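You operate a simulated robot arm through the tools that you are given. There is no shell and no other tool. Be economical: measure what you need, move in short steps, check, and stop when the job is done.

Carry out the task below with a simulated two-armed robot. There is one attempt and no reset: what you move stays moved.

TASK
Change the label tile on the turn plate's tray to Lot 29.
Fine: turn the plate back a quarter first; the old tile goes in the long drawer, the new one on the film; shut the drawer. Where these are worked on the way, their far stop is far enough and under half their travel is too little: long drawer.

The check looks at the end state, three seconds after you hand in, the way a careful person would. Anything else that was tipped, shoved, dropped, spilled or broken makes it a failure.

THE ROBOT
Two 7-joint arms with two-finger grippers on one trunk, on a base that drives. Base frame: it is fixed to the floor where the robot stands at the start and does not move with it; the origin is under the middle of the robot, x ahead of it, y to its left, z up; the surface under the hand at the start is at about z = 850. Units: mm, degrees, N and s.
The left shoulder is at the start at [60, 123, 945], the right one opposite. With the tool pointing down near the work surface each hand reaches from about 360 to 800 mm from the robot's upright axis, wherever it stands, measured 20 degrees to its own side. Places, roughly: inside of the long drawer [600, -600, 700]; long drawer [600, -600, 800]; top of the turn plate [700, 0, 900]; turn plate [700, 0, 900]. Payload 1.47 kg a hand.
The TCP of each hand is the grasp point between the finger pads, 16 mm short of the fingertips. In the tool frame z runs along the fingers and y along their closing line. The gripper opens to 87 mm. The gripper's body begins 55 mm behind the TCP.
Orientation is told as [roll, pitch, yaw] about the base's x, y, z axes, in that order, counted from this pose: with the fingers straight down and closing along the base's y, the tool's x points along the base's -x, its y along +y and its z along -z.

THE INTERFACE
- The arms move only by the tool nudge_tool. It takes "left_plan", "right_plan" or both (then of equal length, played together; a hand with none holds still); each is a list of rows, each an object of numbers (a shift or turn left out is 0, a gripper value left out holds the last): "tx", "ty", "tz": the shift along the tool's x, y, z in mm; "ax", "ay", "az": the turn, a rotation vector about the tool's x, y, z in degrees; "jaw": the opening, from 0 (shut) to 1 (fully open). In form: [{"tx": .., "ty": .., "tz": .., "ax": .., "ay": .., "az": .., "jaw": ..}, ...]. A call has 1 to 10 rows; each row shifts and turns the commanded pose from where the row before left it, along the tool's axes as they then stand. Rows are played at 5 a second. More than 50 mm and 8.6 degrees between two rows, or a gripper value outside its range, and nothing of the call is played. A pose out of reach is approached as far as the arm can. The call stops where the force on the tool passes 50 N (or 10 N more than at its start, if that is more) or the arm is blocked; 0.2 s more then pass. Each finger travels about 153 mm/s and halts on what it meets, pressing with about 27 N; the grip force reading is that of the motor and also rises with nothing between the fingers. The clock runs only during rows and for 0.2 s after the last one: add rows that do not move to give the fingers time. The reply holds the time, the measured pose of the TCP, the force on the tool along the base axes, the opening and the grip force, in the units named above and with some noise, with the torque about the TCP (base axes, N m) and any sound that the robot's microphone picked up.
- Cameras (640 x 400 px; columns grow to the right, rows downward): "scene" is now at [69.9, -52.2, 1504]; the picture's right is [-0.65, -0.76, 0.00], its down [-0.54, 0.47, -0.70] and it looks along [0.53, -0.45, -0.72] (base axes); focal length 282 px, centre (320, 200). "left" rides on the left gripper at [73, -12, -90] in its tool frame; the picture's right is [0.16, 0.99, 0.00], its down [-0.72, 0.12, -0.68] and it looks along [-0.67, 0.11, 0.73] (tool axes); focal length 247 px, centre (320, 200). "right" rides on the right gripper at [73, 12, -90] in its tool frame; the picture's right is [-0.16, 0.99, 0.00], its down [-0.72, -0.12, -0.68] and it looks along [-0.67, -0.11, 0.73] (tool axes); focal length 247 px, centre (320, 200). There is no depth. A picture from a camera that has moved, and an enlarged one, comes with that camera's place and axes in the base frame and with its lens.
- capture(camera): a new picture of that camera. It takes no simulated time.
- raise_lower(by): slides the trunk up (or, below 0, down) by that many mm; the arms and the scene camera ride with it, the base frame stays. It gives what a move gives, with no picture.
- steer(legs): drives the robot by 1 to 6 legs, each [ahead, left, turn to the left] in mm, mm and degrees, along the robot's own axes; the way and the turn of a leg run together, so that a leg with both is an arc; at most 1500 mm and 180 degrees a leg. The arms and the cameras ride along, it lands a little off, and it stops where it bumps. It gives what a move gives.
- turn_head(pan, tilt): turns the head with the scene camera to pan (to the left, within 120 degrees either way) and tilt (down, from -29 to 69), counted from straight ahead of the robot. It gives what a move gives.
- close_up(camera, box): a new picture of the part [left, top, right, bottom] of that camera's present view, enlarged. It takes no simulated time.
- sign_off(): hands the job in; it is judged then, once.

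Work in short steps. Places have to be worked out from the pictures, the camera data and where the tool is seen: move nearer, look again, correct. Check each grasp and each placing, and mend what went wrong. You have 120 turns and 88 pictures in all, those below and enlarged ones among them. Open the grippers and draw the arms clear of the work before you hand the job in, unless the task says otherwise; then end with one line.

The tools are called after "Call:" by a JSON object that holds its "op" and its "data". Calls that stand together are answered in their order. nudge_tool: Moves the arms, as the interface text tells. Its arguments: {"type":"object","properties":{"left_plan":{"type":"array","items":{"type":"object","properties":{"tx":{"type":"number"},"ty":{"type":"number"},"tz":{"type":"number"},"ax":{"type":"number"},"ay":{"type":"number"},"az":{"type":"number"},"jaw":{"type":"number"}}}},"right_plan":{"type":"array","items":{"type":"object","properties":{"tx":{"type":"number"},"ty":{"type":"number"},"tz":{"type":"number"},"ax":{"type":"number"},"ay":{"type":"number"},"az":{"type":"number"},"jaw":{"type":"number"}}}}},"required":[]} The other tools are called the same way: raise_lower (by) slides the trunk up or down; steer (legs) drives the base; turn_head (pan, tilt) turns the head that bears the scene camera; capture (camera) takes a picture; close_up (camera, box) takes an enlarged picture of a part of a camera's view; sign_off () hands the job in.

At the start:

```text
time: 0.0
left_position: [530.9, -76.5, 1117.9]
left_tcp_rot: [0.1, -0.1, 0.0]
left_wrist_force: [0.2, -0.6, 0.4]
left_moment: [-0.02, 0.0, 0.01]
left_gripper_width: 87.1
left_grip_force: 0.1
right_position: [425.8, -483.3, 1179.2]
right_tcp_rot: [0.0, -0.1, 0.1]
right_wrist_force: [0.0, -0.1, 0.0]
right_moment: [-0.03, 0.02, -0.01]
right_gripper_width: 87.1
right_grip_force: 0.0
trunk travel left (down, up): [-100.0, 130.0]
robot x, y, heading: [-1.0, -0.7, 0.1]
head pan, tilt: [-40.8, 46.0]
```

scene: 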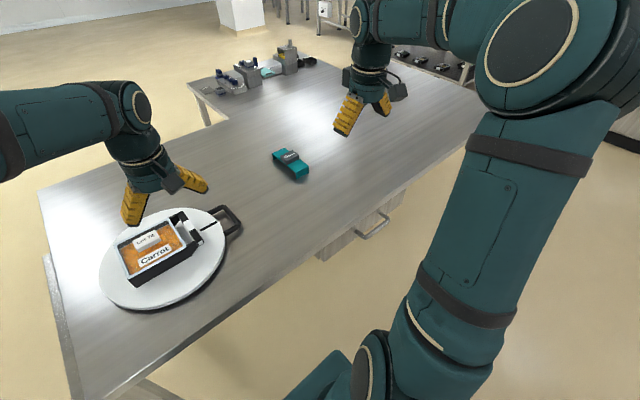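
right: 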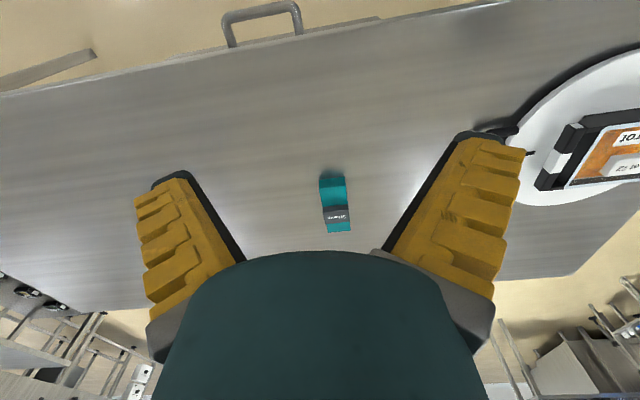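
left: 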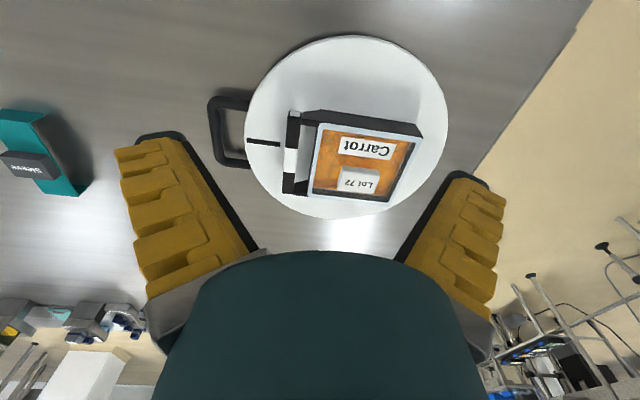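

I see the turn plate with a tray (Carrot, Lot 72 tile), a teal object, and a drawer handle. I'll enlarge the parts to read details and look for Lot 29.

Call:
{"op": "close_up", "data": {"camera": "scene", "box": [80, 180, 260, 320]}}

Call:
{"op": "close_up", "data": {"camera": "scene", "box": [180, 30, 340, 130]}}

Call:
{"op": "close_up", "data": {"camera": "left", "box": [200, 30, 460, 220]}}

Call:
{"op": "close_up", "data": {"camera": "scene", "box": [250, 130, 420, 270]}}

```text
2.86 times, centred on (170, 250) of scene
camera zoom: at [69.9, -52.2, 1504.0], right [-0.65, -0.76, 0.0], down [-0.54, 0.47, -0.7], along [0.53, -0.45, -0.72], focal length 806 px, centre (749, 57)
```

zoom: 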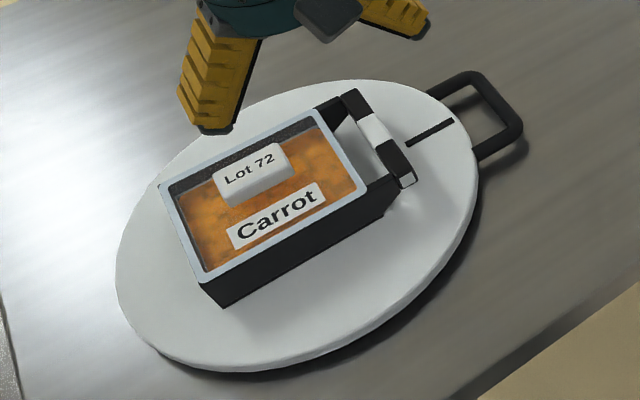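

```text
4.00 times, centred on (260, 80) of scene
camera zoom: at [69.9, -52.2, 1504.0], right [-0.65, -0.76, 0.0], down [-0.54, 0.47, -0.7], along [0.53, -0.45, -0.72], focal length 1128 px, centre (560, 680)
```

zoom: 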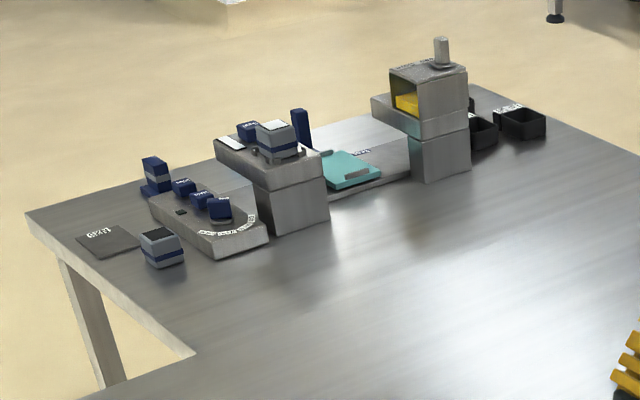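

```text
2.11 times, centred on (330, 125) of left
camera zoom: at [458.4, -87.5, 1207.0], right [-0.16, 0.99, 0.0], down [0.72, 0.12, 0.68], along [0.67, 0.11, -0.73], focal length 520 px, centre (299, 358)
```

zoom: 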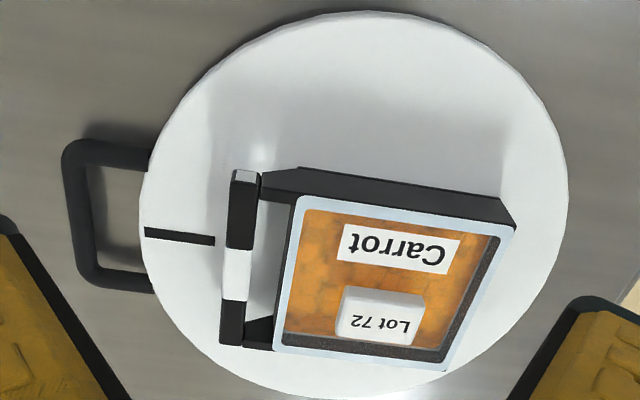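

```text
2.86 times, centred on (335, 200) of scene
camera zoom: at [69.9, -52.2, 1504.0], right [-0.65, -0.76, 0.0], down [-0.54, 0.47, -0.7], along [0.53, -0.45, -0.72], focal length 806 px, centre (277, 200)
```

zoom: 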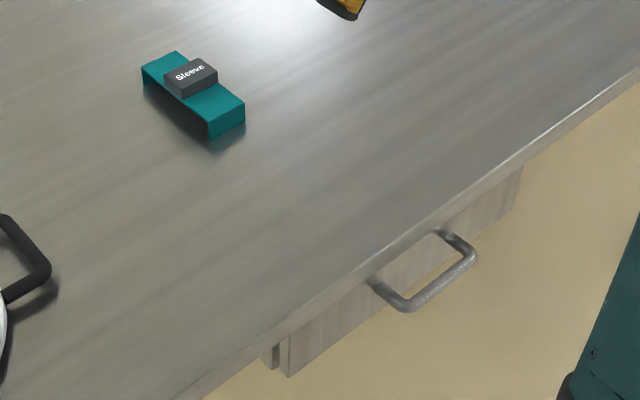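

The Lot 29 tile isn't visible yet. I'll turn the head around to see the far workstations and both sides.

Call:
{"op": "turn_head", "data": {"pan": -60, "tilt": 35}}

Call:
{"op": "capture", "data": {"camera": "scene"}}

Call:
{"op": "turn_head", "data": {"pan": 10, "tilt": 50}}

Call:
{"op": "capture", "data": {"camera": "scene"}}

```text
time: 0.8
left_position: [531.5, -76.1, 1117.5]
left_tcp_rot: [-0.1, 0.1, 0.0]
left_wrist_force: [-0.1, 0.7, -0.8]
left_moment: [-0.01, -0.01, 0.01]
left_gripper_width: 87.2
left_grip_force: 0.1
right_position: [425.7, -481.9, 1179.0]
right_tcp_rot: [0.0, 0.1, 0.0]
right_wrist_force: [-0.1, 0.7, 0.3]
right_moment: [-0.02, 0.01, -0.01]
right_gripper_width: 87.2
right_grip_force: 0.0
trunk travel left (down, up): [-100.0, 130.0]
robot x, y, heading: [0.3, 1.8, -0.1]
head pan, tilt: [-60.0, 35.0]
```

```text
80 pictures are left
camera scene: at [53.0, -75.8, 1520.1], right [-0.87, -0.5, 0.0], down [-0.29, 0.5, -0.82], along [0.41, -0.71, -0.57], focal length 282 px, centre (320, 200)
```

scene: 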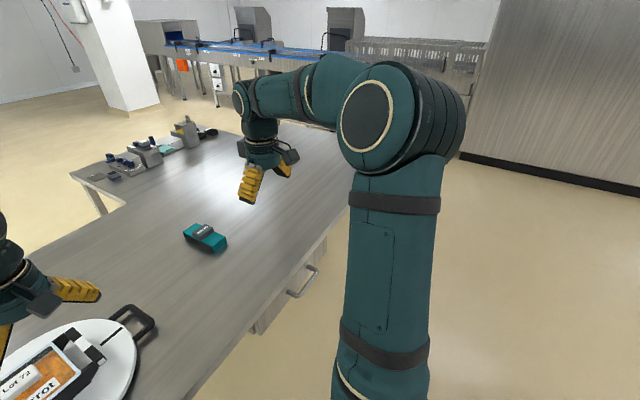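

```text
time: 2.2
left_position: [532.0, -75.8, 1118.1]
left_tcp_rot: [0.0, -0.1, 0.0]
left_wrist_force: [0.2, 0.6, 0.5]
left_moment: [-0.01, -0.01, -0.02]
left_gripper_width: 86.9
left_grip_force: 0.0
right_position: [427.3, -481.7, 1180.4]
right_tcp_rot: [-0.1, -0.1, -0.1]
right_wrist_force: [-0.2, -0.7, 0.2]
right_moment: [-0.02, 0.02, 0.0]
right_gripper_width: 86.8
right_grip_force: 0.1
trunk travel left (down, up): [-100.0, 130.0]
robot x, y, heading: [2.6, 0.6, 0.0]
head pan, tilt: [10.0, 50.0]
```

```text
79 pictures are left
camera scene: at [84.7, 13.7, 1498.5], right [0.17, -0.98, 0.0], down [-0.75, -0.13, -0.64], along [0.63, 0.11, -0.77], focal length 282 px, centre (320, 200)
```

scene: 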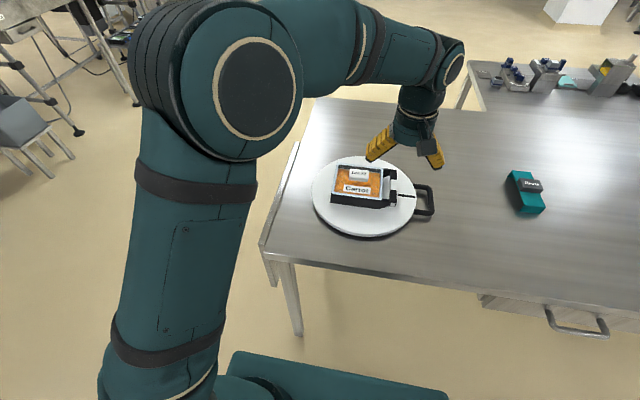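

The handle is on the plate's -y side, with a mark line. I'll take close-ups of the plate region to see whether it's attached and if there's any index mark.

Call:
{"op": "close_up", "data": {"camera": "scene", "box": [290, 140, 450, 240]}}

Call:
{"op": "close_up", "data": {"camera": "scene", "box": [450, 50, 640, 170]}}

Call:
{"op": "close_up", "data": {"camera": "scene", "box": [480, 150, 580, 230]}}

```text
4.00 times, centred on (370, 190) of scene
camera zoom: at [84.7, 13.7, 1498.5], right [0.17, -0.98, 0.0], down [-0.75, -0.13, -0.64], along [0.63, 0.11, -0.77], focal length 1128 px, centre (120, 240)
```

zoom: 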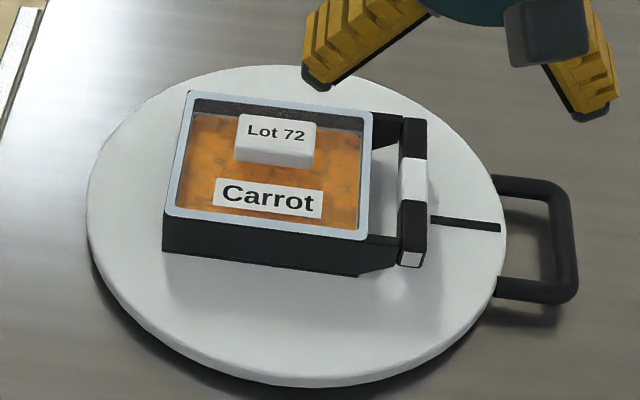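

```text
3.33 times, centred on (545, 110) of scene
camera zoom: at [84.7, 13.7, 1498.5], right [0.17, -0.98, 0.0], down [-0.75, -0.13, -0.64], along [0.63, 0.11, -0.77], focal length 940 px, centre (-430, 500)
```

zoom: 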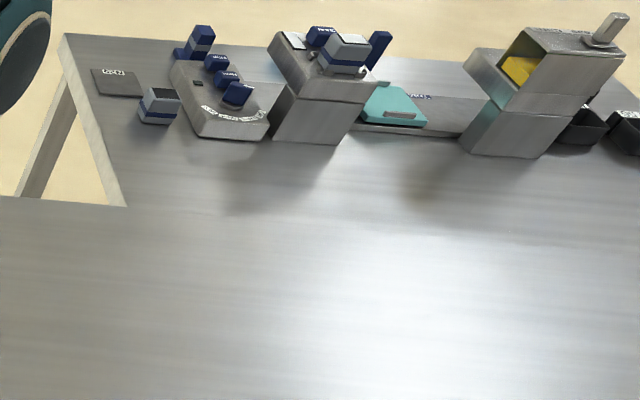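

```text
5.00 times, centred on (530, 190) of scene
camera zoom: at [84.7, 13.7, 1498.5], right [0.17, -0.98, 0.0], down [-0.75, -0.13, -0.64], along [0.63, 0.11, -0.77], focal length 1411 px, centre (-730, 250)
```

zoom: 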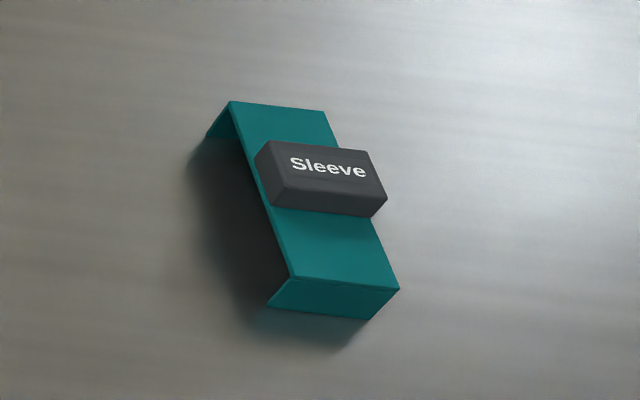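

Plate centre is about (621,-18), radius ~147, handle bar about y≈-205 spanning x≈596–684. I'll move the left hand aside to +y and bring the right hand above/near the handle to measure it.

Call:
{"op": "nudge_tool", "data": {"left_plan": [{"ty": 48}, {"ty": 48}, {"ty": 48}, {"ty": 48}, {"ty": 20}, {}, {}], "right_plan": [{"tx": -15, "ty": 40, "tz": 15}, {"tx": -15, "ty": 40, "tz": 15}, {"tx": -15, "ty": 40, "tz": 15}, {"tx": -15, "ty": 40, "tz": 15}, {"tx": -15, "ty": 40, "tz": 15}, {"tx": -15, "ty": 40, "tz": 15}, {"tx": -15, "ty": 40, "tz": 15}]}}

Call:
{"op": "capture", "data": {"camera": "right"}}

Call:
{"op": "capture", "data": {"camera": "left"}}

```text
time: 3.8
left_position: [531.3, 137.1, 1115.6]
left_tcp_rot: [-0.1, 0.0, 0.0]
left_wrist_force: [0.0, -0.1, -0.7]
left_moment: [-0.03, -0.01, 0.0]
left_gripper_width: 86.8
left_grip_force: 0.0
right_position: [531.4, -200.3, 1075.5]
right_tcp_rot: [0.0, 0.0, 0.0]
right_wrist_force: [-0.4, 0.8, -0.1]
right_moment: [0.0, -0.03, -0.04]
right_gripper_width: 87.1
right_grip_force: 0.0
trunk travel left (down, up): [-100.0, 130.0]
robot x, y, heading: [1.1, 1.4, 0.0]
head pan, tilt: [10.0, 50.0]
```

```text
75 pictures are left
camera right: at [459.6, -188.4, 1165.5], right [0.16, 0.99, 0.0], down [0.72, -0.12, 0.68], along [0.67, -0.11, -0.73], focal length 247 px, centre (320, 200)
```

right: 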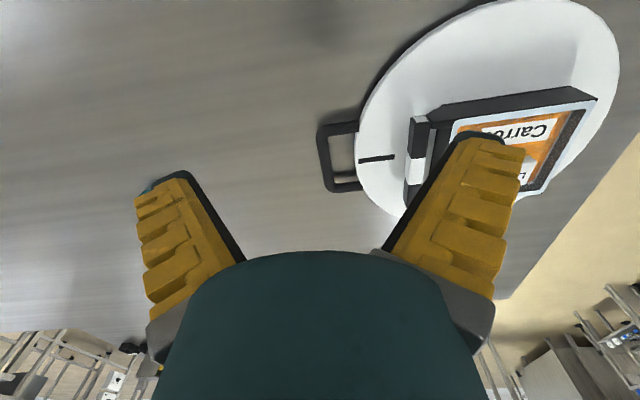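

```text
74 pictures are left
camera left: at [459.5, 127.6, 1205.7], right [-0.16, 0.99, 0.0], down [0.72, 0.12, 0.68], along [0.67, 0.11, -0.73], focal length 247 px, centre (320, 200)
```

left: 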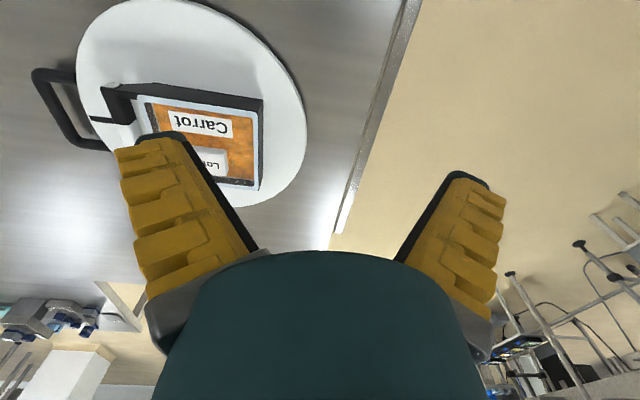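

Two-view triangulation puts the handle's outer bar near (655, -208, ~868). I'll move the right hand above it with a narrower jaw, and look.

Call:
{"op": "nudge_tool", "data": {"right_plan": [{"tx": -40, "tz": 20, "jaw": 0.41}, {"tx": -40, "tz": 40, "ty": -3}, {"tx": -40, "tz": 45, "ty": -4}, {}]}}

Call:
{"op": "capture", "data": {"camera": "right"}}

Call:
{"op": "capture", "data": {"camera": "scene"}}

```text
refused: row 2 steps farther than a row can; nothing moved
```

```text
73 pictures are left
camera right: at [459.6, -188.4, 1165.5], right [0.16, 0.99, 0.0], down [0.72, -0.12, 0.68], along [0.67, -0.11, -0.73], focal length 247 px, centre (320, 200)
```

right: 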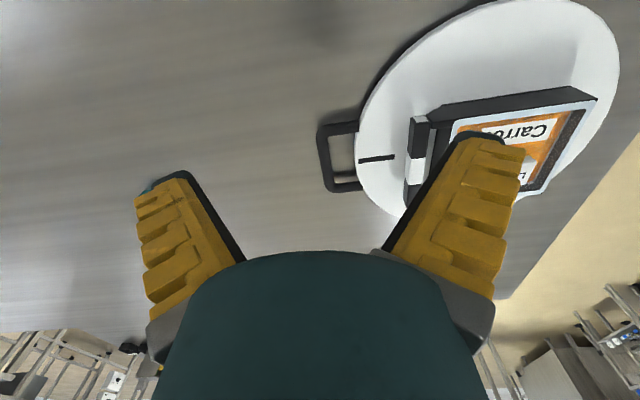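

```text
72 pictures are left
camera scene: at [85.5, 14.9, 1498.4], right [0.17, -0.98, 0.0], down [-0.75, -0.13, -0.64], along [0.63, 0.11, -0.77], focal length 282 px, centre (320, 200)
```

scene: 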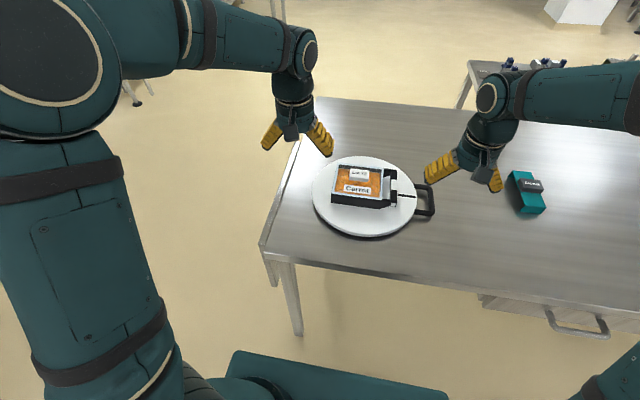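

A row exceeded 50 mm total. I'll repeat it with smaller steps.

Call:
{"op": "nudge_tool", "data": {"right_plan": [{"tx": -24, "tz": 20, "jaw": 0.41}, {"tx": -24, "tz": 26, "ty": -2}, {"tx": -24, "tz": 26, "ty": -2}, {"tx": -24, "tz": 26, "ty": -2}, {"tx": -24, "tz": 26, "ty": -1}, {}]}}

Call:
{"op": "capture", "data": {"camera": "right"}}

Call:
{"op": "close_up", "data": {"camera": "scene", "box": [300, 100, 540, 250]}}

```text
time: 5.2
left_position: [532.4, 136.8, 1117.3]
left_tcp_rot: [0.0, -0.1, 0.0]
left_wrist_force: [0.4, 0.6, -0.5]
left_moment: [0.03, 0.0, -0.04]
left_gripper_width: 86.8
left_grip_force: 0.2
right_position: [650.9, -207.3, 951.9]
right_tcp_rot: [0.0, 0.0, 0.0]
right_wrist_force: [0.5, -0.1, 0.3]
right_moment: [0.01, -0.02, 0.03]
right_gripper_width: 41.5
right_grip_force: 4.1
trunk travel left (down, up): [-100.0, 130.0]
robot x, y, heading: [-2.4, 0.8, -0.0]
head pan, tilt: [10.0, 50.0]
```

```text
71 pictures are left
camera right: at [579.4, -195.7, 1042.8], right [0.16, 0.99, 0.0], down [0.72, -0.12, 0.68], along [0.67, -0.11, -0.73], focal length 247 px, centre (320, 200)
```

right: 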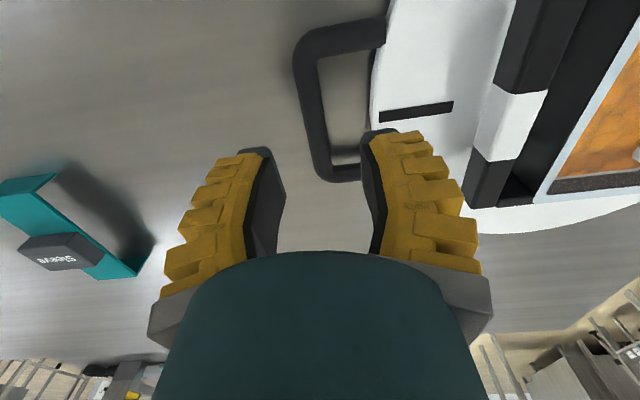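

```text
2.67 times, centred on (420, 175) of scene
camera zoom: at [83.9, 13.7, 1498.6], right [0.17, -0.98, 0.0], down [-0.75, -0.13, -0.64], along [0.63, 0.11, -0.77], focal length 752 px, centre (53, 267)
```

zoom: 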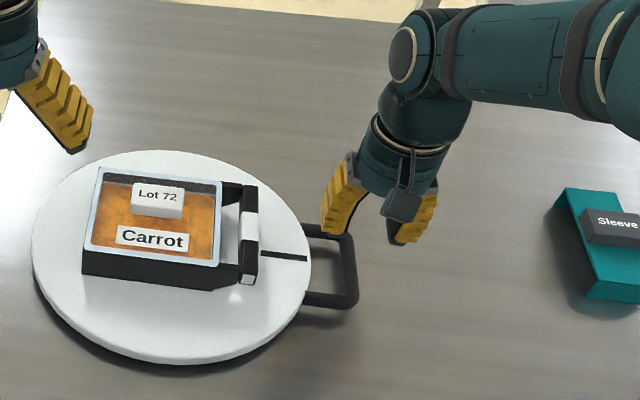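

The bar's centreline is at about (656, -211, 873), with the gap to the plate about 30 mm. I'll descend to straddle it, inner finger in the loop.

Call:
{"op": "nudge_tool", "data": {"right_plan": [{"tx": -5, "ty": -5, "tz": 25}, {"tz": 20}, {"tz": 15}, {"tz": 12}, {}]}}

Call:
{"op": "close_up", "data": {"camera": "right", "box": [200, 0, 440, 240]}}

```text
time: 6.4
left_position: [531.6, 136.5, 1117.7]
left_tcp_rot: [0.0, -0.1, 0.0]
left_wrist_force: [0.4, -0.2, -0.3]
left_moment: [0.02, 0.03, 0.02]
left_gripper_width: 87.2
left_grip_force: 0.0
right_position: [656.0, -213.9, 880.1]
right_tcp_rot: [0.0, -0.3, -0.1]
right_wrist_force: [-0.3, -6.7, 12.5]
right_moment: [0.53, -0.08, -0.07]
right_gripper_width: 36.6
right_grip_force: 3.6
trunk travel left (down, up): [-100.0, 130.0]
robot x, y, heading: [1.0, 0.3, 0.1]
head pan, tilt: [10.0, 50.0]
```

```text
1.67 times, centred on (320, 120) of right
camera zoom: at [584.3, -202.6, 970.2], right [0.16, 0.99, 0.0], down [0.72, -0.12, 0.68], along [0.67, -0.11, -0.73], focal length 412 px, centre (320, 333)
```

zoom: 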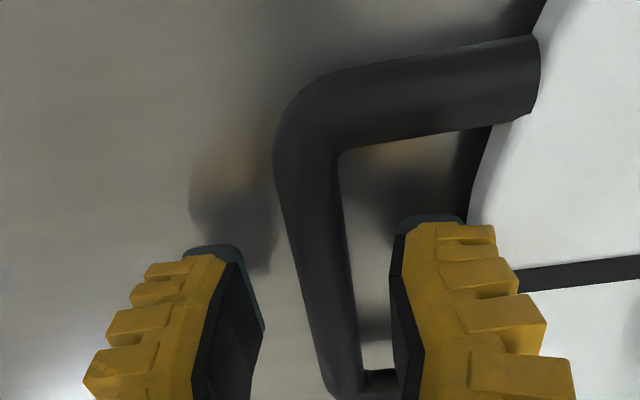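

The inner finger is lightly brushing the plate rim (12 N). I'll raise slightly, shift outward and narrow the jaw around the bar.

Call:
{"op": "nudge_tool", "data": {"right_plan": [{"tz": -4, "ty": 2, "jaw": 0.3}, {"jaw": 0.22}, {}, {}]}}

Call:
{"op": "close_up", "data": {"camera": "right", "box": [200, 0, 440, 240]}}

```text
time: 7.4
left_position: [531.9, 137.4, 1116.4]
left_tcp_rot: [0.0, 0.0, 0.0]
left_wrist_force: [-0.2, -0.3, -0.1]
left_moment: [0.04, 0.01, -0.04]
left_gripper_width: 86.9
left_grip_force: 0.0
right_position: [655.7, -213.0, 880.6]
right_tcp_rot: [-0.1, 0.3, -0.1]
right_wrist_force: [0.1, 1.3, -0.4]
right_moment: [-0.01, 0.02, 0.01]
right_gripper_width: 25.6
right_grip_force: 4.9
trunk travel left (down, up): [-100.0, 130.0]
robot x, y, heading: [0.9, -1.5, -0.1]
head pan, tilt: [10.0, 50.0]
```

```text
1.67 times, centred on (320, 120) of right
camera zoom: at [584.1, -201.0, 970.7], right [0.16, 0.99, 0.0], down [0.73, -0.12, 0.68], along [0.67, -0.11, -0.74], focal length 412 px, centre (320, 333)
```

zoom: 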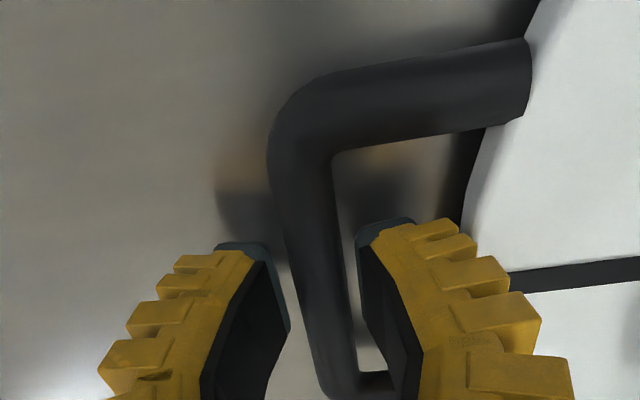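

Straddled. Now close on the bar to hold it firmly, then try a small clockwise (toward robot) arc test of 6°.

Call:
{"op": "nudge_tool", "data": {"right_plan": [{"jaw": 0.05}, {}, {}, {}]}}

Call:
{"op": "nudge_tool", "data": {"right_plan": [{"tx": 10.1, "ty": 0.3, "az": 3}, {"tx": 10.1, "ty": 0.3, "az": 3}, {}]}}

Call:
{"op": "close_up", "data": {"camera": "scene", "box": [300, 100, 540, 250]}}

```text
time: 8.4
left_position: [531.2, 137.3, 1117.9]
left_tcp_rot: [0.0, -0.1, 0.0]
left_wrist_force: [-0.2, -0.3, 0.3]
left_moment: [-0.03, -0.01, -0.02]
left_gripper_width: 87.1
left_grip_force: 0.0
right_position: [655.6, -211.7, 884.7]
right_tcp_rot: [0.0, -0.3, -0.1]
right_wrist_force: [1.6, -9.0, 17.6]
right_moment: [-0.15, 0.05, -0.07]
right_gripper_width: 6.2
right_grip_force: 29.9
trunk travel left (down, up): [-100.0, 130.0]
robot x, y, heading: [-3.4, 2.0, 0.1]
head pan, tilt: [10.0, 50.0]
```

```text
time: 9.2
left_position: [530.3, 138.7, 1117.8]
left_tcp_rot: [0.0, -0.1, 0.0]
left_wrist_force: [-0.7, 0.2, 0.1]
left_moment: [0.0, 0.01, -0.03]
left_gripper_width: 87.1
left_grip_force: 0.1
right_position: [636.3, -211.5, 883.3]
right_tcp_rot: [0.0, -0.1, -6.0]
right_wrist_force: [-0.7, -4.7, 21.7]
right_moment: [-0.15, -0.42, 0.08]
right_gripper_width: 6.0
right_grip_force: 29.8
trunk travel left (down, up): [-100.0, 130.0]
robot x, y, heading: [-0.9, 0.1, 0.1]
head pan, tilt: [10.0, 50.0]
```

```text
2.67 times, centred on (420, 175) of scene
camera zoom: at [82.6, 13.9, 1498.6], right [0.17, -0.98, 0.0], down [-0.75, -0.13, -0.64], along [0.63, 0.11, -0.77], focal length 752 px, centre (53, 267)
```

zoom: 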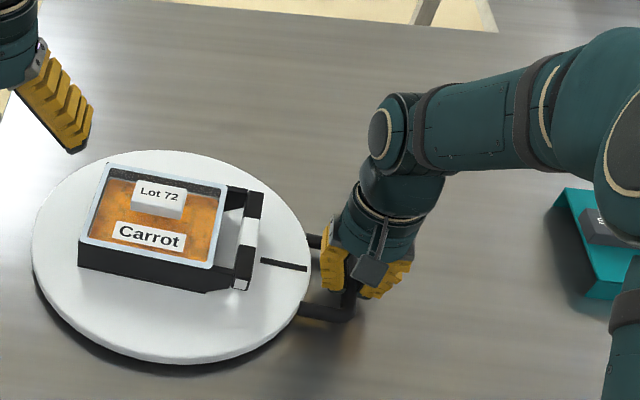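

The plate turned freely clockwise, but the fingers ride on top of the bar. I'll open a bit, drop ~8 mm, and regrip.

Call:
{"op": "nudge_tool", "data": {"right_plan": [{"jaw": 0.24}, {}, {"tz": 7}, {}, {"jaw": 0.05}, {}, {}, {}]}}

```text
time: 11.0
left_position: [531.4, 137.4, 1117.3]
left_tcp_rot: [0.1, -0.2, 0.1]
left_wrist_force: [0.8, -0.4, 0.2]
left_moment: [0.0, 0.01, 0.03]
left_gripper_width: 87.3
left_grip_force: 0.0
right_position: [636.0, -212.1, 875.8]
right_tcp_rot: [-0.1, -0.2, -6.0]
right_wrist_force: [0.9, 0.2, 12.2]
right_moment: [0.03, 0.13, -0.01]
right_gripper_width: 10.1
right_grip_force: 30.3
trunk travel left (down, up): [-100.0, 130.0]
robot x, y, heading: [-2.5, -1.8, 0.0]
head pan, tilt: [10.0, 50.0]
```

Better grip (10 mm wide). Test the counter-clockwise direction: back 6° and 6° further, watching force.

Call:
{"op": "nudge_tool", "data": {"right_plan": [{"tx": -10.1, "ty": 0.3, "az": -3}, {"tx": -10.1, "ty": 0.3, "az": -3}, {"tx": -10.1, "ty": 0.3, "az": -3}, {"tx": -10.1, "ty": 0.3, "az": -3}, {}]}}

Call:
{"op": "close_up", "data": {"camera": "scene", "box": [300, 100, 540, 250]}}

```text
time: 12.2
left_position: [530.3, 137.4, 1116.5]
left_tcp_rot: [-0.1, -0.2, 0.0]
left_wrist_force: [0.2, 0.0, -0.3]
left_moment: [0.0, 0.0, 0.0]
left_gripper_width: 86.9
left_grip_force: 0.0
right_position: [676.2, -213.2, 874.0]
right_tcp_rot: [0.1, 0.2, 6.0]
right_wrist_force: [-16.9, -2.6, -14.3]
right_moment: [-0.01, 0.16, -0.47]
right_gripper_width: 6.8
right_grip_force: 30.1
trunk travel left (down, up): [-100.0, 130.0]
robot x, y, heading: [1.1, 0.3, 0.1]
head pan, tilt: [10.0, 50.0]
```

```text
2.67 times, centred on (420, 175) of scene
camera zoom: at [84.2, 13.0, 1498.3], right [0.17, -0.98, 0.0], down [-0.75, -0.13, -0.64], along [0.63, 0.11, -0.77], focal length 752 px, centre (53, 267)
```

zoom: 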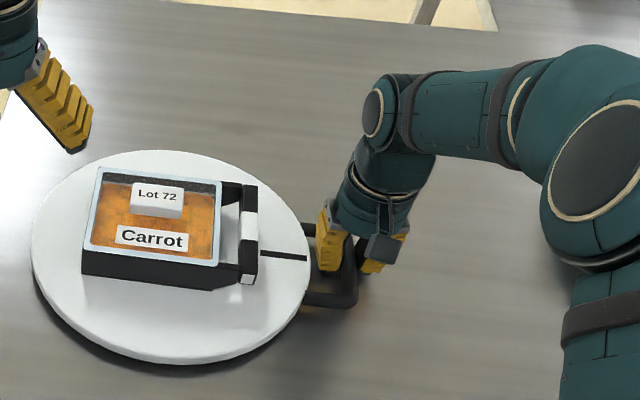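

Counter-clockwise is blocked (plate is at its stop), so "back" is clockwise. I'll reset on the bar centre, regrip lower, and then turn clockwise.

Call:
{"op": "nudge_tool", "data": {"right_plan": [{"jaw": 0.24}, {}, {"tx": 20.2, "ty": 0.6, "az": 6}, {"tz": 3}, {"jaw": 0.05}, {}, {}, {}]}}

Call:
{"op": "nudge_tool", "data": {"right_plan": [{"tx": 16.8, "ty": 0.7, "az": 5}, {"tx": 16.8, "ty": 0.7, "az": 5}, {"tx": 16.8, "ty": 0.7, "az": 5}, {"tx": 16.8, "ty": 0.7, "az": 5}, {}]}}

Call:
{"op": "capture", "data": {"camera": "scene"}}

```text
time: 14.0
left_position: [530.8, 138.1, 1118.6]
left_tcp_rot: [-0.1, -0.1, 0.0]
left_wrist_force: [0.1, 0.4, -0.3]
left_moment: [-0.02, 0.03, -0.01]
left_gripper_width: 87.0
left_grip_force: 0.1
right_position: [656.2, -212.6, 874.0]
right_tcp_rot: [0.0, -0.2, 0.0]
right_wrist_force: [0.9, -1.1, 10.0]
right_moment: [0.02, -0.21, -0.06]
right_gripper_width: 10.4
right_grip_force: 30.0
trunk travel left (down, up): [-100.0, 130.0]
robot x, y, heading: [-1.0, -1.5, 0.1]
head pan, tilt: [10.0, 50.0]
```

```text
time: 15.2
left_position: [531.5, 138.9, 1117.3]
left_tcp_rot: [0.0, -0.1, 0.0]
left_wrist_force: [0.0, 0.4, -0.5]
left_moment: [-0.02, 0.01, 0.01]
left_gripper_width: 87.1
left_grip_force: 0.0
right_position: [590.4, -202.3, 872.7]
right_tcp_rot: [0.0, -0.1, -20.0]
right_wrist_force: [-1.0, 2.5, 10.7]
right_moment: [0.04, 0.04, 0.03]
right_gripper_width: 13.1
right_grip_force: 29.4
trunk travel left (down, up): [-100.0, 130.0]
robot x, y, heading: [1.9, -2.1, -0.1]
head pan, tilt: [10.0, 50.0]
```

```text
65 pictures are left
camera scene: at [83.8, 14.4, 1498.5], right [0.17, -0.98, 0.0], down [-0.75, -0.13, -0.64], along [0.63, 0.11, -0.77], focal length 282 px, centre (320, 200)
```

scene: 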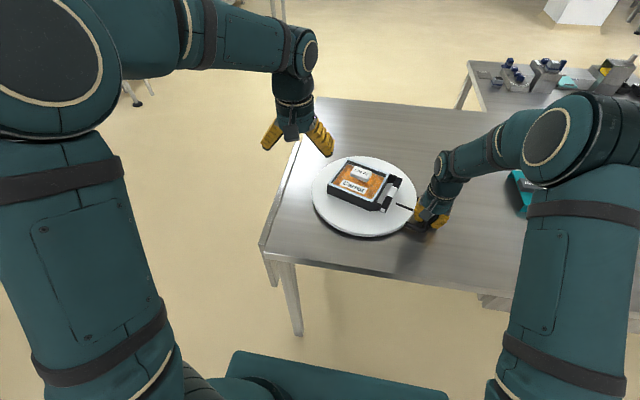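

The plate follows well with low forces. Continue 40° further.

Call:
{"op": "nudge_tool", "data": {"right_plan": [{"tx": 16.8, "ty": 0.7, "az": 5}, {"tx": 16.8, "ty": 0.7, "az": 5}, {"tx": 16.8, "ty": 0.7, "az": 5}, {"tx": 16.8, "ty": 0.7, "az": 5}, {"tx": 16.8, "ty": 0.7, "az": 5}, {"tx": 16.8, "ty": 0.7, "az": 5}, {"tx": 16.8, "ty": 0.7, "az": 5}, {"tx": 16.8, "ty": 0.7, "az": 5}, {}]}}

Call:
{"op": "capture", "data": {"camera": "scene"}}

```text
time: 17.2
left_position: [533.0, 138.9, 1115.6]
left_tcp_rot: [-0.1, 0.1, 0.0]
left_wrist_force: [0.4, 0.1, 0.2]
left_moment: [-0.02, 0.05, 0.02]
left_gripper_width: 87.1
left_grip_force: 0.0
right_position: [489.7, -115.8, 872.9]
right_tcp_rot: [0.0, 0.0, -60.1]
right_wrist_force: [18.8, 12.9, -15.3]
right_moment: [0.07, -0.06, 0.33]
right_gripper_width: 6.0
right_grip_force: 29.7
trunk travel left (down, up): [-100.0, 130.0]
robot x, y, heading: [-3.1, 0.6, 0.0]
head pan, tilt: [10.0, 50.0]
```

```text
64 pictures are left
camera scene: at [87.8, 14.9, 1498.2], right [0.17, -0.98, 0.0], down [-0.76, -0.13, -0.64], along [0.63, 0.11, -0.77], focal length 282 px, centre (320, 200)
```

scene: 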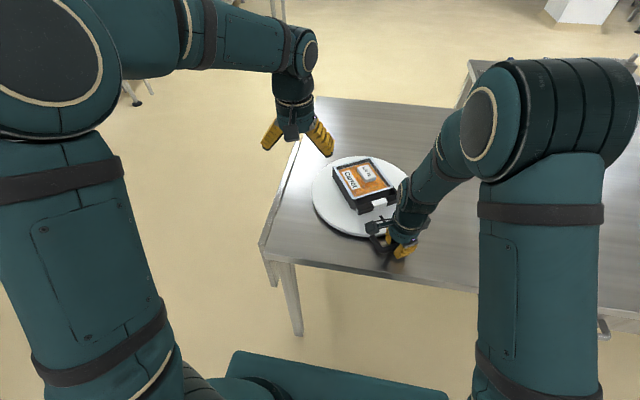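

Radial load and narrowing suggest my arc's centre is a bit off. I'll release, and look with the right camera.

Call:
{"op": "nudge_tool", "data": {"right_plan": [{"jaw": 0.24}, {}, {}]}}

Call:
{"op": "capture", "data": {"camera": "right"}}

Call:
{"op": "close_up", "data": {"camera": "scene", "box": [290, 140, 450, 270]}}

```text
time: 18.0
left_position: [532.2, 138.7, 1116.7]
left_tcp_rot: [0.1, 0.0, 0.0]
left_wrist_force: [-0.5, 0.0, 0.4]
left_moment: [-0.02, -0.04, -0.01]
left_gripper_width: 86.8
left_grip_force: 0.2
right_position: [488.4, -117.6, 872.8]
right_tcp_rot: [0.0, 0.0, -60.0]
right_wrist_force: [-0.1, -0.3, -1.3]
right_moment: [0.01, 0.0, -0.04]
right_gripper_width: 27.3
right_grip_force: 4.2
trunk travel left (down, up): [-100.0, 130.0]
robot x, y, heading: [1.3, -4.3, 0.0]
head pan, tilt: [10.0, 50.0]
```

```text
63 pictures are left
camera right: at [463.2, -47.6, 963.5], right [0.93, 0.36, 0.0], down [0.26, -0.68, 0.68], along [0.24, -0.64, -0.73], focal length 247 px, centre (320, 200)
```

right: 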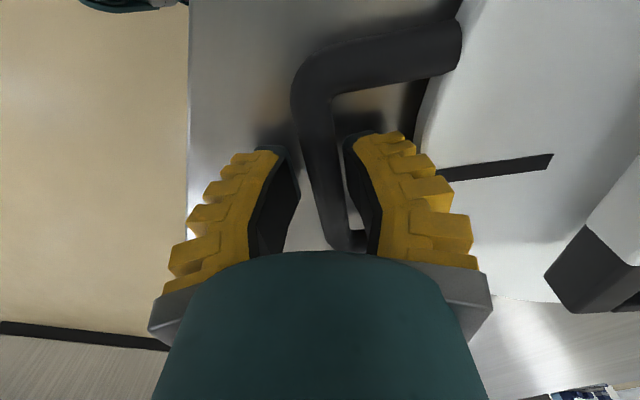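

```text
3.08 times, centred on (370, 205) of scene
camera zoom: at [85.0, 13.9, 1498.4], right [0.17, -0.98, 0.0], down [-0.75, -0.13, -0.64], along [0.63, 0.11, -0.77], focal length 868 px, centre (166, 185)
```

zoom: 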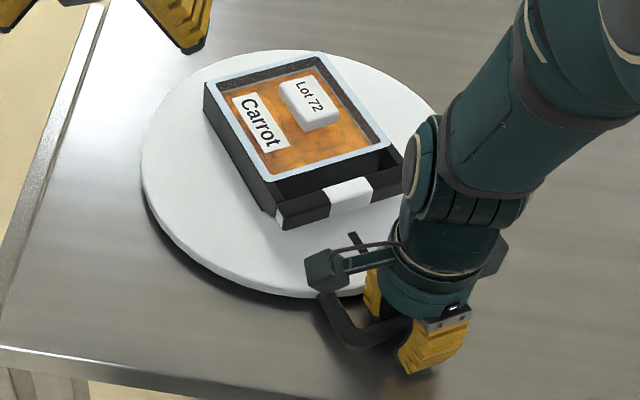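

The bar is still between the fingers and the plate is at ~60°. Regrip, then 25° more with slightly more inward motion.

Call:
{"op": "nudge_tool", "data": {"right_plan": [{"jaw": 0.05}, {}, {}, {"tx": 16.8, "ty": 1.0, "az": 5}, {"tx": 16.8, "ty": 1.0, "az": 5}, {"tx": 16.8, "ty": 1.0, "az": 5}, {"tx": 16.8, "ty": 1.0, "az": 5}, {}]}}

Call:
{"op": "capture", "data": {"camera": "right"}}

```text
time: 19.8
left_position: [530.9, 137.1, 1118.3]
left_tcp_rot: [0.0, 0.0, 0.0]
left_wrist_force: [0.1, -0.7, 0.1]
left_moment: [0.01, -0.04, 0.01]
left_gripper_width: 87.3
left_grip_force: 0.1
right_position: [466.8, -51.3, 874.7]
right_tcp_rot: [0.1, 0.0, -80.0]
right_wrist_force: [0.1, 3.0, 14.7]
right_moment: [0.02, 0.02, 0.43]
right_gripper_width: 13.3
right_grip_force: 30.6
trunk travel left (down, up): [-100.0, 130.0]
robot x, y, heading: [1.9, 1.1, -0.0]
head pan, tilt: [10.0, 50.0]
```

```text
61 pictures are left
camera right: at [466.7, 22.5, 964.7], right [1.0, 0.02, 0.0], down [0.01, -0.73, 0.68], along [0.01, -0.68, -0.73], focal length 247 px, centre (320, 200)
```

right: 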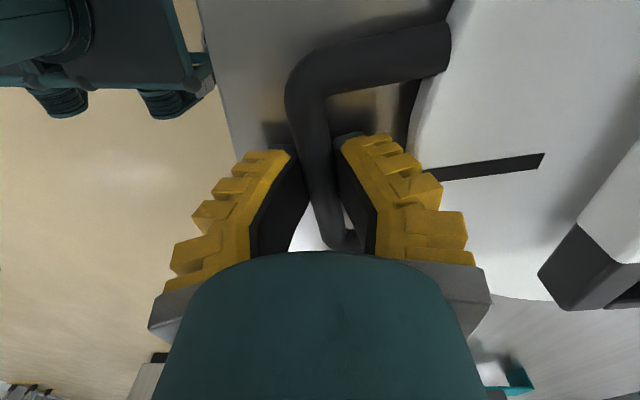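

Around 80°. Continue in small steps for the remaining ~10°, watching for the stop.

Call:
{"op": "nudge_tool", "data": {"right_plan": [{"tx": 10.1, "ty": 0.5, "az": 3}, {"tx": 10.1, "ty": 0.5, "az": 3}, {"tx": 10.1, "ty": 0.5, "az": 3}, {"tx": 3.4, "az": 1}, {}]}}

Call:
{"op": "capture", "data": {"camera": "right"}}

Call:
{"op": "close_up", "data": {"camera": "scene", "box": [290, 140, 450, 270]}}

```text
time: 21.0
left_position: [531.0, 138.7, 1117.1]
left_tcp_rot: [0.0, -0.1, 0.0]
left_wrist_force: [-0.1, 0.3, 0.7]
left_moment: [-0.01, 0.02, -0.04]
left_gripper_width: 87.0
left_grip_force: 0.1
right_position: [463.4, -17.5, 873.7]
right_tcp_rot: [0.1, 0.0, -90.0]
right_wrist_force: [-6.9, 3.2, 14.0]
right_moment: [-0.01, 0.08, 0.42]
right_gripper_width: 13.8
right_grip_force: 29.7
trunk travel left (down, up): [-100.0, 130.0]
robot x, y, heading: [-2.0, -1.0, -0.0]
head pan, tilt: [10.0, 50.0]
```

```text
60 pictures are left
camera right: at [476.6, 55.2, 964.1], right [0.99, -0.16, 0.0], down [-0.12, -0.72, 0.68], along [-0.11, -0.67, -0.73], focal length 247 px, centre (320, 200)
```

right: 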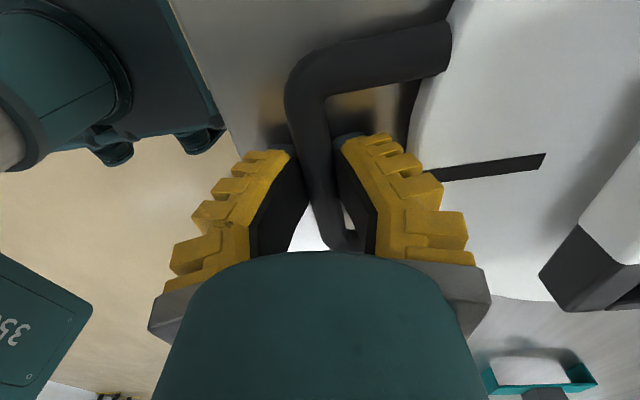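

```text
3.08 times, centred on (370, 205) of scene
camera zoom: at [83.1, 14.2, 1498.6], right [0.17, -0.98, 0.0], down [-0.75, -0.13, -0.64], along [0.63, 0.11, -0.77], focal length 868 px, centre (166, 185)
```

zoom: 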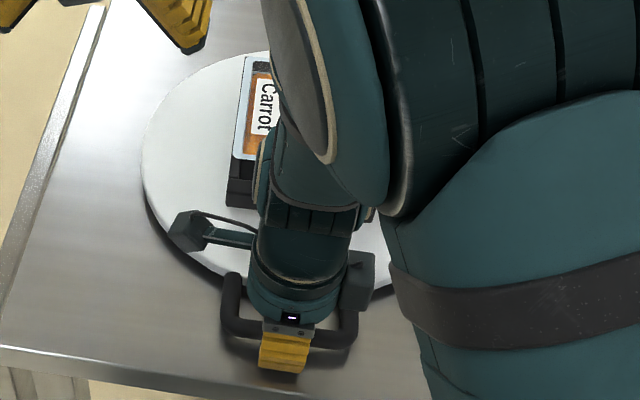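

The plate is at ~90° (forces low). Also, the right camera now sees something white under the teal "Sleeve". Zoom there.

Call:
{"op": "close_up", "data": {"camera": "right", "box": [440, 310, 640, 400]}}

Call:
{"op": "nudge_tool", "data": {"right_plan": [{"tx": 3.4, "az": 1}, {"tx": 3.4, "az": 1}, {}]}}

```text
3.20 times, centred on (540, 355) of right
camera zoom: at [476.6, 55.2, 964.1], right [0.99, -0.16, 0.0], down [-0.12, -0.72, 0.68], along [-0.11, -0.67, -0.73], focal length 790 px, centre (-384, -296)
```

zoom: 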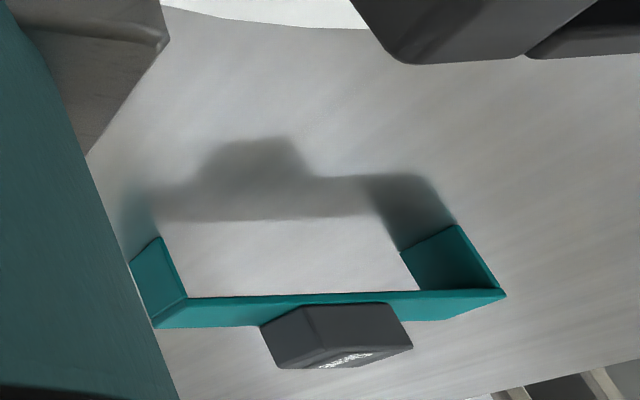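

```text
time: 21.8
left_position: [530.4, 137.7, 1117.1]
left_tcp_rot: [0.0, -0.1, 0.0]
left_wrist_force: [0.1, 0.8, 0.2]
left_moment: [-0.02, -0.04, -0.02]
left_gripper_width: 87.1
left_grip_force: 0.0
right_position: [464.6, -12.9, 871.8]
right_tcp_rot: [0.0, -0.1, -92.0]
right_wrist_force: [-5.1, -0.9, 3.2]
right_moment: [-0.12, 0.02, 0.43]
right_gripper_width: 11.1
right_grip_force: 30.5
trunk travel left (down, up): [-100.0, 130.0]
robot x, y, heading: [-0.0, 1.0, 0.1]
head pan, tilt: [10.0, 50.0]
```

The sleeve is just an empty bridge. Release the handle, rise and move the right hand away to check the plate angle.

Call:
{"op": "nudge_tool", "data": {"right_plan": [{"jaw": 0.3}, {}, {"tz": -30}, {"tz": -45}, {"tz": -45, "az": -8}, {"ty": -48, "az": -8}, {"ty": -45, "az": -8}]}}

Call:
{"op": "nudge_tool", "data": {"right_plan": [{"tx": -45, "az": -8}, {"tx": -45, "az": -8}, {"tx": -45, "az": -8}, {"tx": -45, "az": -8}, {"tx": -45, "az": -8}, {"az": -8}, {"az": -8}, {"az": -8}, {"az": -4}]}}

Call:
{"op": "capture", "data": {"camera": "scene"}}

Call:
{"op": "capture", "data": {"camera": "left"}}

```text
time: 23.4
left_position: [530.7, 137.2, 1117.6]
left_tcp_rot: [0.0, -0.1, 0.1]
left_wrist_force: [0.1, -0.2, -0.9]
left_moment: [0.01, 0.0, 0.0]
left_gripper_width: 86.9
left_grip_force: 0.0
right_position: [372.3, -29.7, 989.5]
right_tcp_rot: [0.1, 0.0, -67.9]
right_wrist_force: [0.2, -0.2, -0.3]
right_moment: [0.0, 0.04, 0.01]
right_gripper_width: 32.1
right_grip_force: 3.9
trunk travel left (down, up): [-100.0, 130.0]
robot x, y, heading: [0.5, -0.1, -0.2]
head pan, tilt: [10.0, 50.0]
```

```text
time: 25.4
left_position: [532.5, 137.2, 1117.7]
left_tcp_rot: [0.0, 0.0, 0.0]
left_wrist_force: [0.0, -0.6, -0.7]
left_moment: [-0.03, 0.02, -0.01]
left_gripper_width: 87.0
left_grip_force: 0.0
right_position: [509.8, -201.1, 991.6]
right_tcp_rot: [0.0, 0.0, 0.1]
right_wrist_force: [0.1, 0.3, 0.8]
right_moment: [0.01, 0.02, 0.03]
right_gripper_width: 32.3
right_grip_force: 4.8
trunk travel left (down, up): [-100.0, 130.0]
robot x, y, heading: [1.9, 2.5, 0.2]
head pan, tilt: [10.0, 50.0]
```

```text
57 pictures are left
camera scene: at [84.9, 13.7, 1498.4], right [0.17, -0.98, 0.0], down [-0.75, -0.13, -0.64], along [0.63, 0.11, -0.77], focal length 282 px, centre (320, 200)
```

scene: 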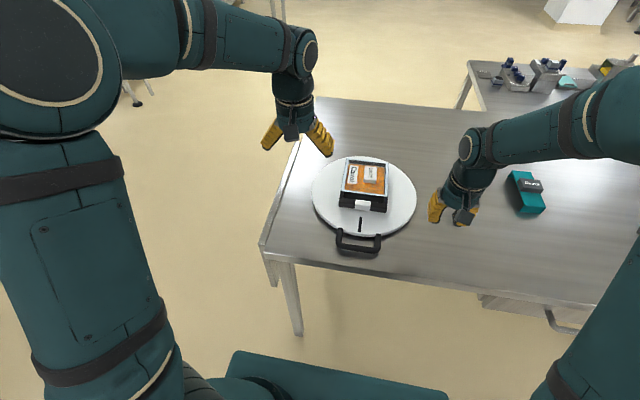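

```text
56 pictures are left
camera left: at [459.0, 126.3, 1206.0], right [-0.16, 0.99, 0.0], down [0.72, 0.12, 0.68], along [0.67, 0.11, -0.73], focal length 247 px, centre (320, 200)
```

left: 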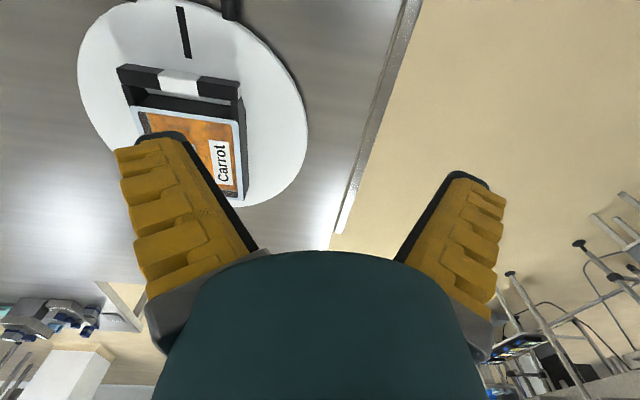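

Check the mark's direction precisely with an enlarged view.

Call:
{"op": "close_up", "data": {"camera": "scene", "box": [300, 145, 430, 265]}}

```text
3.33 times, centred on (365, 205) of scene
camera zoom: at [84.9, 13.7, 1498.4], right [0.17, -0.98, 0.0], down [-0.75, -0.13, -0.64], along [0.63, 0.11, -0.77], focal length 940 px, centre (170, 183)
```

zoom: 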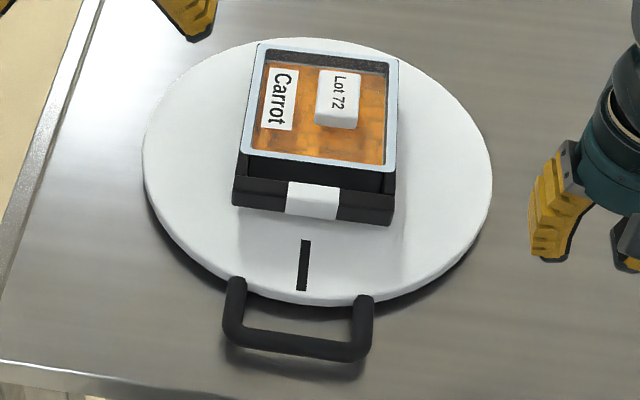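

The mark now lies along x, so the quarter turn is done. Next the drawer: I move the right hand in front of its handle to look.

Call:
{"op": "nudge_tool", "data": {"right_plan": [{"tx": 22, "ty": -40}, {"tx": 22, "ty": -40}, {"tx": 22, "ty": -40}, {"tx": 22, "ty": -40}, {"tx": 22, "ty": -40}, {"tx": 22, "ty": -40}, {"tx": 22, "ty": -40}, {"tx": 22, "ty": -40}, {"tx": 20, "ty": -40}]}}

Call:
{"op": "turn_head", "data": {"pan": -50, "tilt": 50}}

Call:
{"op": "capture", "data": {"camera": "scene"}}

Call:
{"op": "capture", "data": {"camera": "right"}}

```text
time: 27.4
left_position: [532.4, 137.5, 1117.9]
left_tcp_rot: [0.0, -0.1, 0.0]
left_wrist_force: [0.7, -0.2, -0.2]
left_moment: [0.03, -0.05, -0.02]
left_gripper_width: 86.9
left_grip_force: 0.1
right_position: [314.4, -564.1, 995.6]
right_tcp_rot: [0.0, 0.0, 0.1]
right_wrist_force: [-0.5, -0.1, 0.7]
right_moment: [-0.04, 0.01, 0.01]
right_gripper_width: 32.2
right_grip_force: 4.6
trunk travel left (down, up): [-100.0, 130.0]
robot x, y, heading: [-1.4, -0.3, 0.0]
head pan, tilt: [10.0, 50.0]
```

```text
time: 28.7
left_position: [530.6, 138.2, 1117.3]
left_tcp_rot: [0.0, -0.1, 0.0]
left_wrist_force: [-0.6, 0.5, -0.2]
left_moment: [-0.03, 0.0, -0.01]
left_gripper_width: 86.9
left_grip_force: 0.1
right_position: [313.7, -564.3, 996.6]
right_tcp_rot: [0.0, 0.0, 0.0]
right_wrist_force: [0.0, 0.9, 0.3]
right_moment: [-0.01, -0.02, -0.04]
right_gripper_width: 32.4
right_grip_force: 4.5
trunk travel left (down, up): [-100.0, 130.0]
robot x, y, heading: [3.8, 5.1, 0.1]
head pan, tilt: [-50.0, 50.0]
```

```text
54 pictures are left
camera scene: at [58.4, -58.6, 1498.5], right [-0.77, -0.64, 0.0], down [-0.49, 0.59, -0.64], along [0.41, -0.49, -0.77], focal length 282 px, centre (320, 200)
```

scene: 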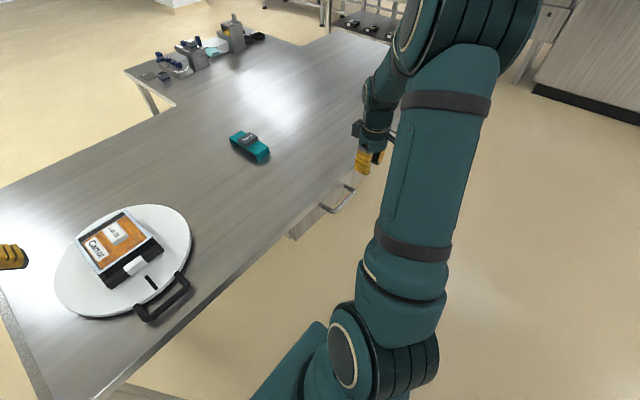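

```text
53 pictures are left
camera right: at [243.0, -551.6, 1085.9], right [0.16, 0.99, 0.0], down [0.72, -0.12, 0.68], along [0.67, -0.11, -0.73], focal length 247 px, centre (320, 200)
```

right: 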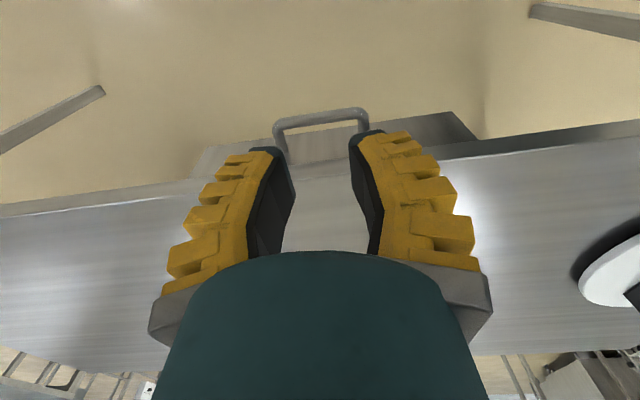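

Get precise views of the handle from both cameras to triangulate.

Call:
{"op": "close_up", "data": {"camera": "scene", "box": [270, 150, 390, 250]}}

Call:
{"op": "close_up", "data": {"camera": "right", "box": [180, 90, 500, 210]}}

```text
4.00 times, centred on (330, 200) of scene
camera zoom: at [58.4, -58.6, 1498.5], right [-0.77, -0.64, 0.0], down [-0.49, 0.59, -0.64], along [0.41, -0.49, -0.77], focal length 1128 px, centre (280, 200)
```

zoom: 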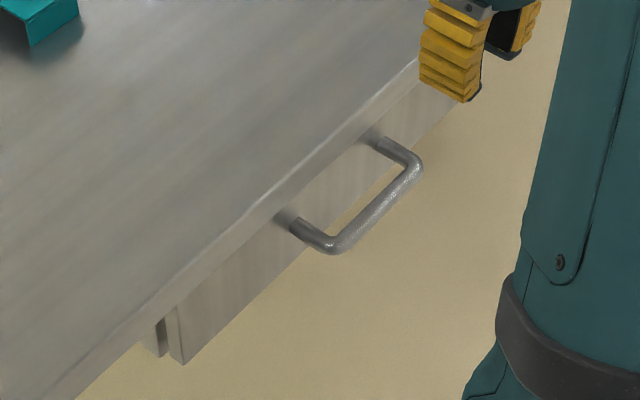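

```text
2.00 times, centred on (340, 150) of right
camera zoom: at [243.0, -551.6, 1085.9], right [0.16, 0.99, 0.0], down [0.72, -0.12, 0.68], along [0.67, -0.11, -0.73], focal length 494 px, centre (280, 300)
```

zoom: 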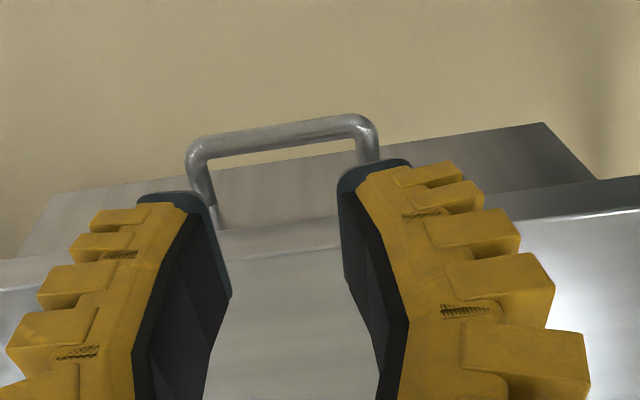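

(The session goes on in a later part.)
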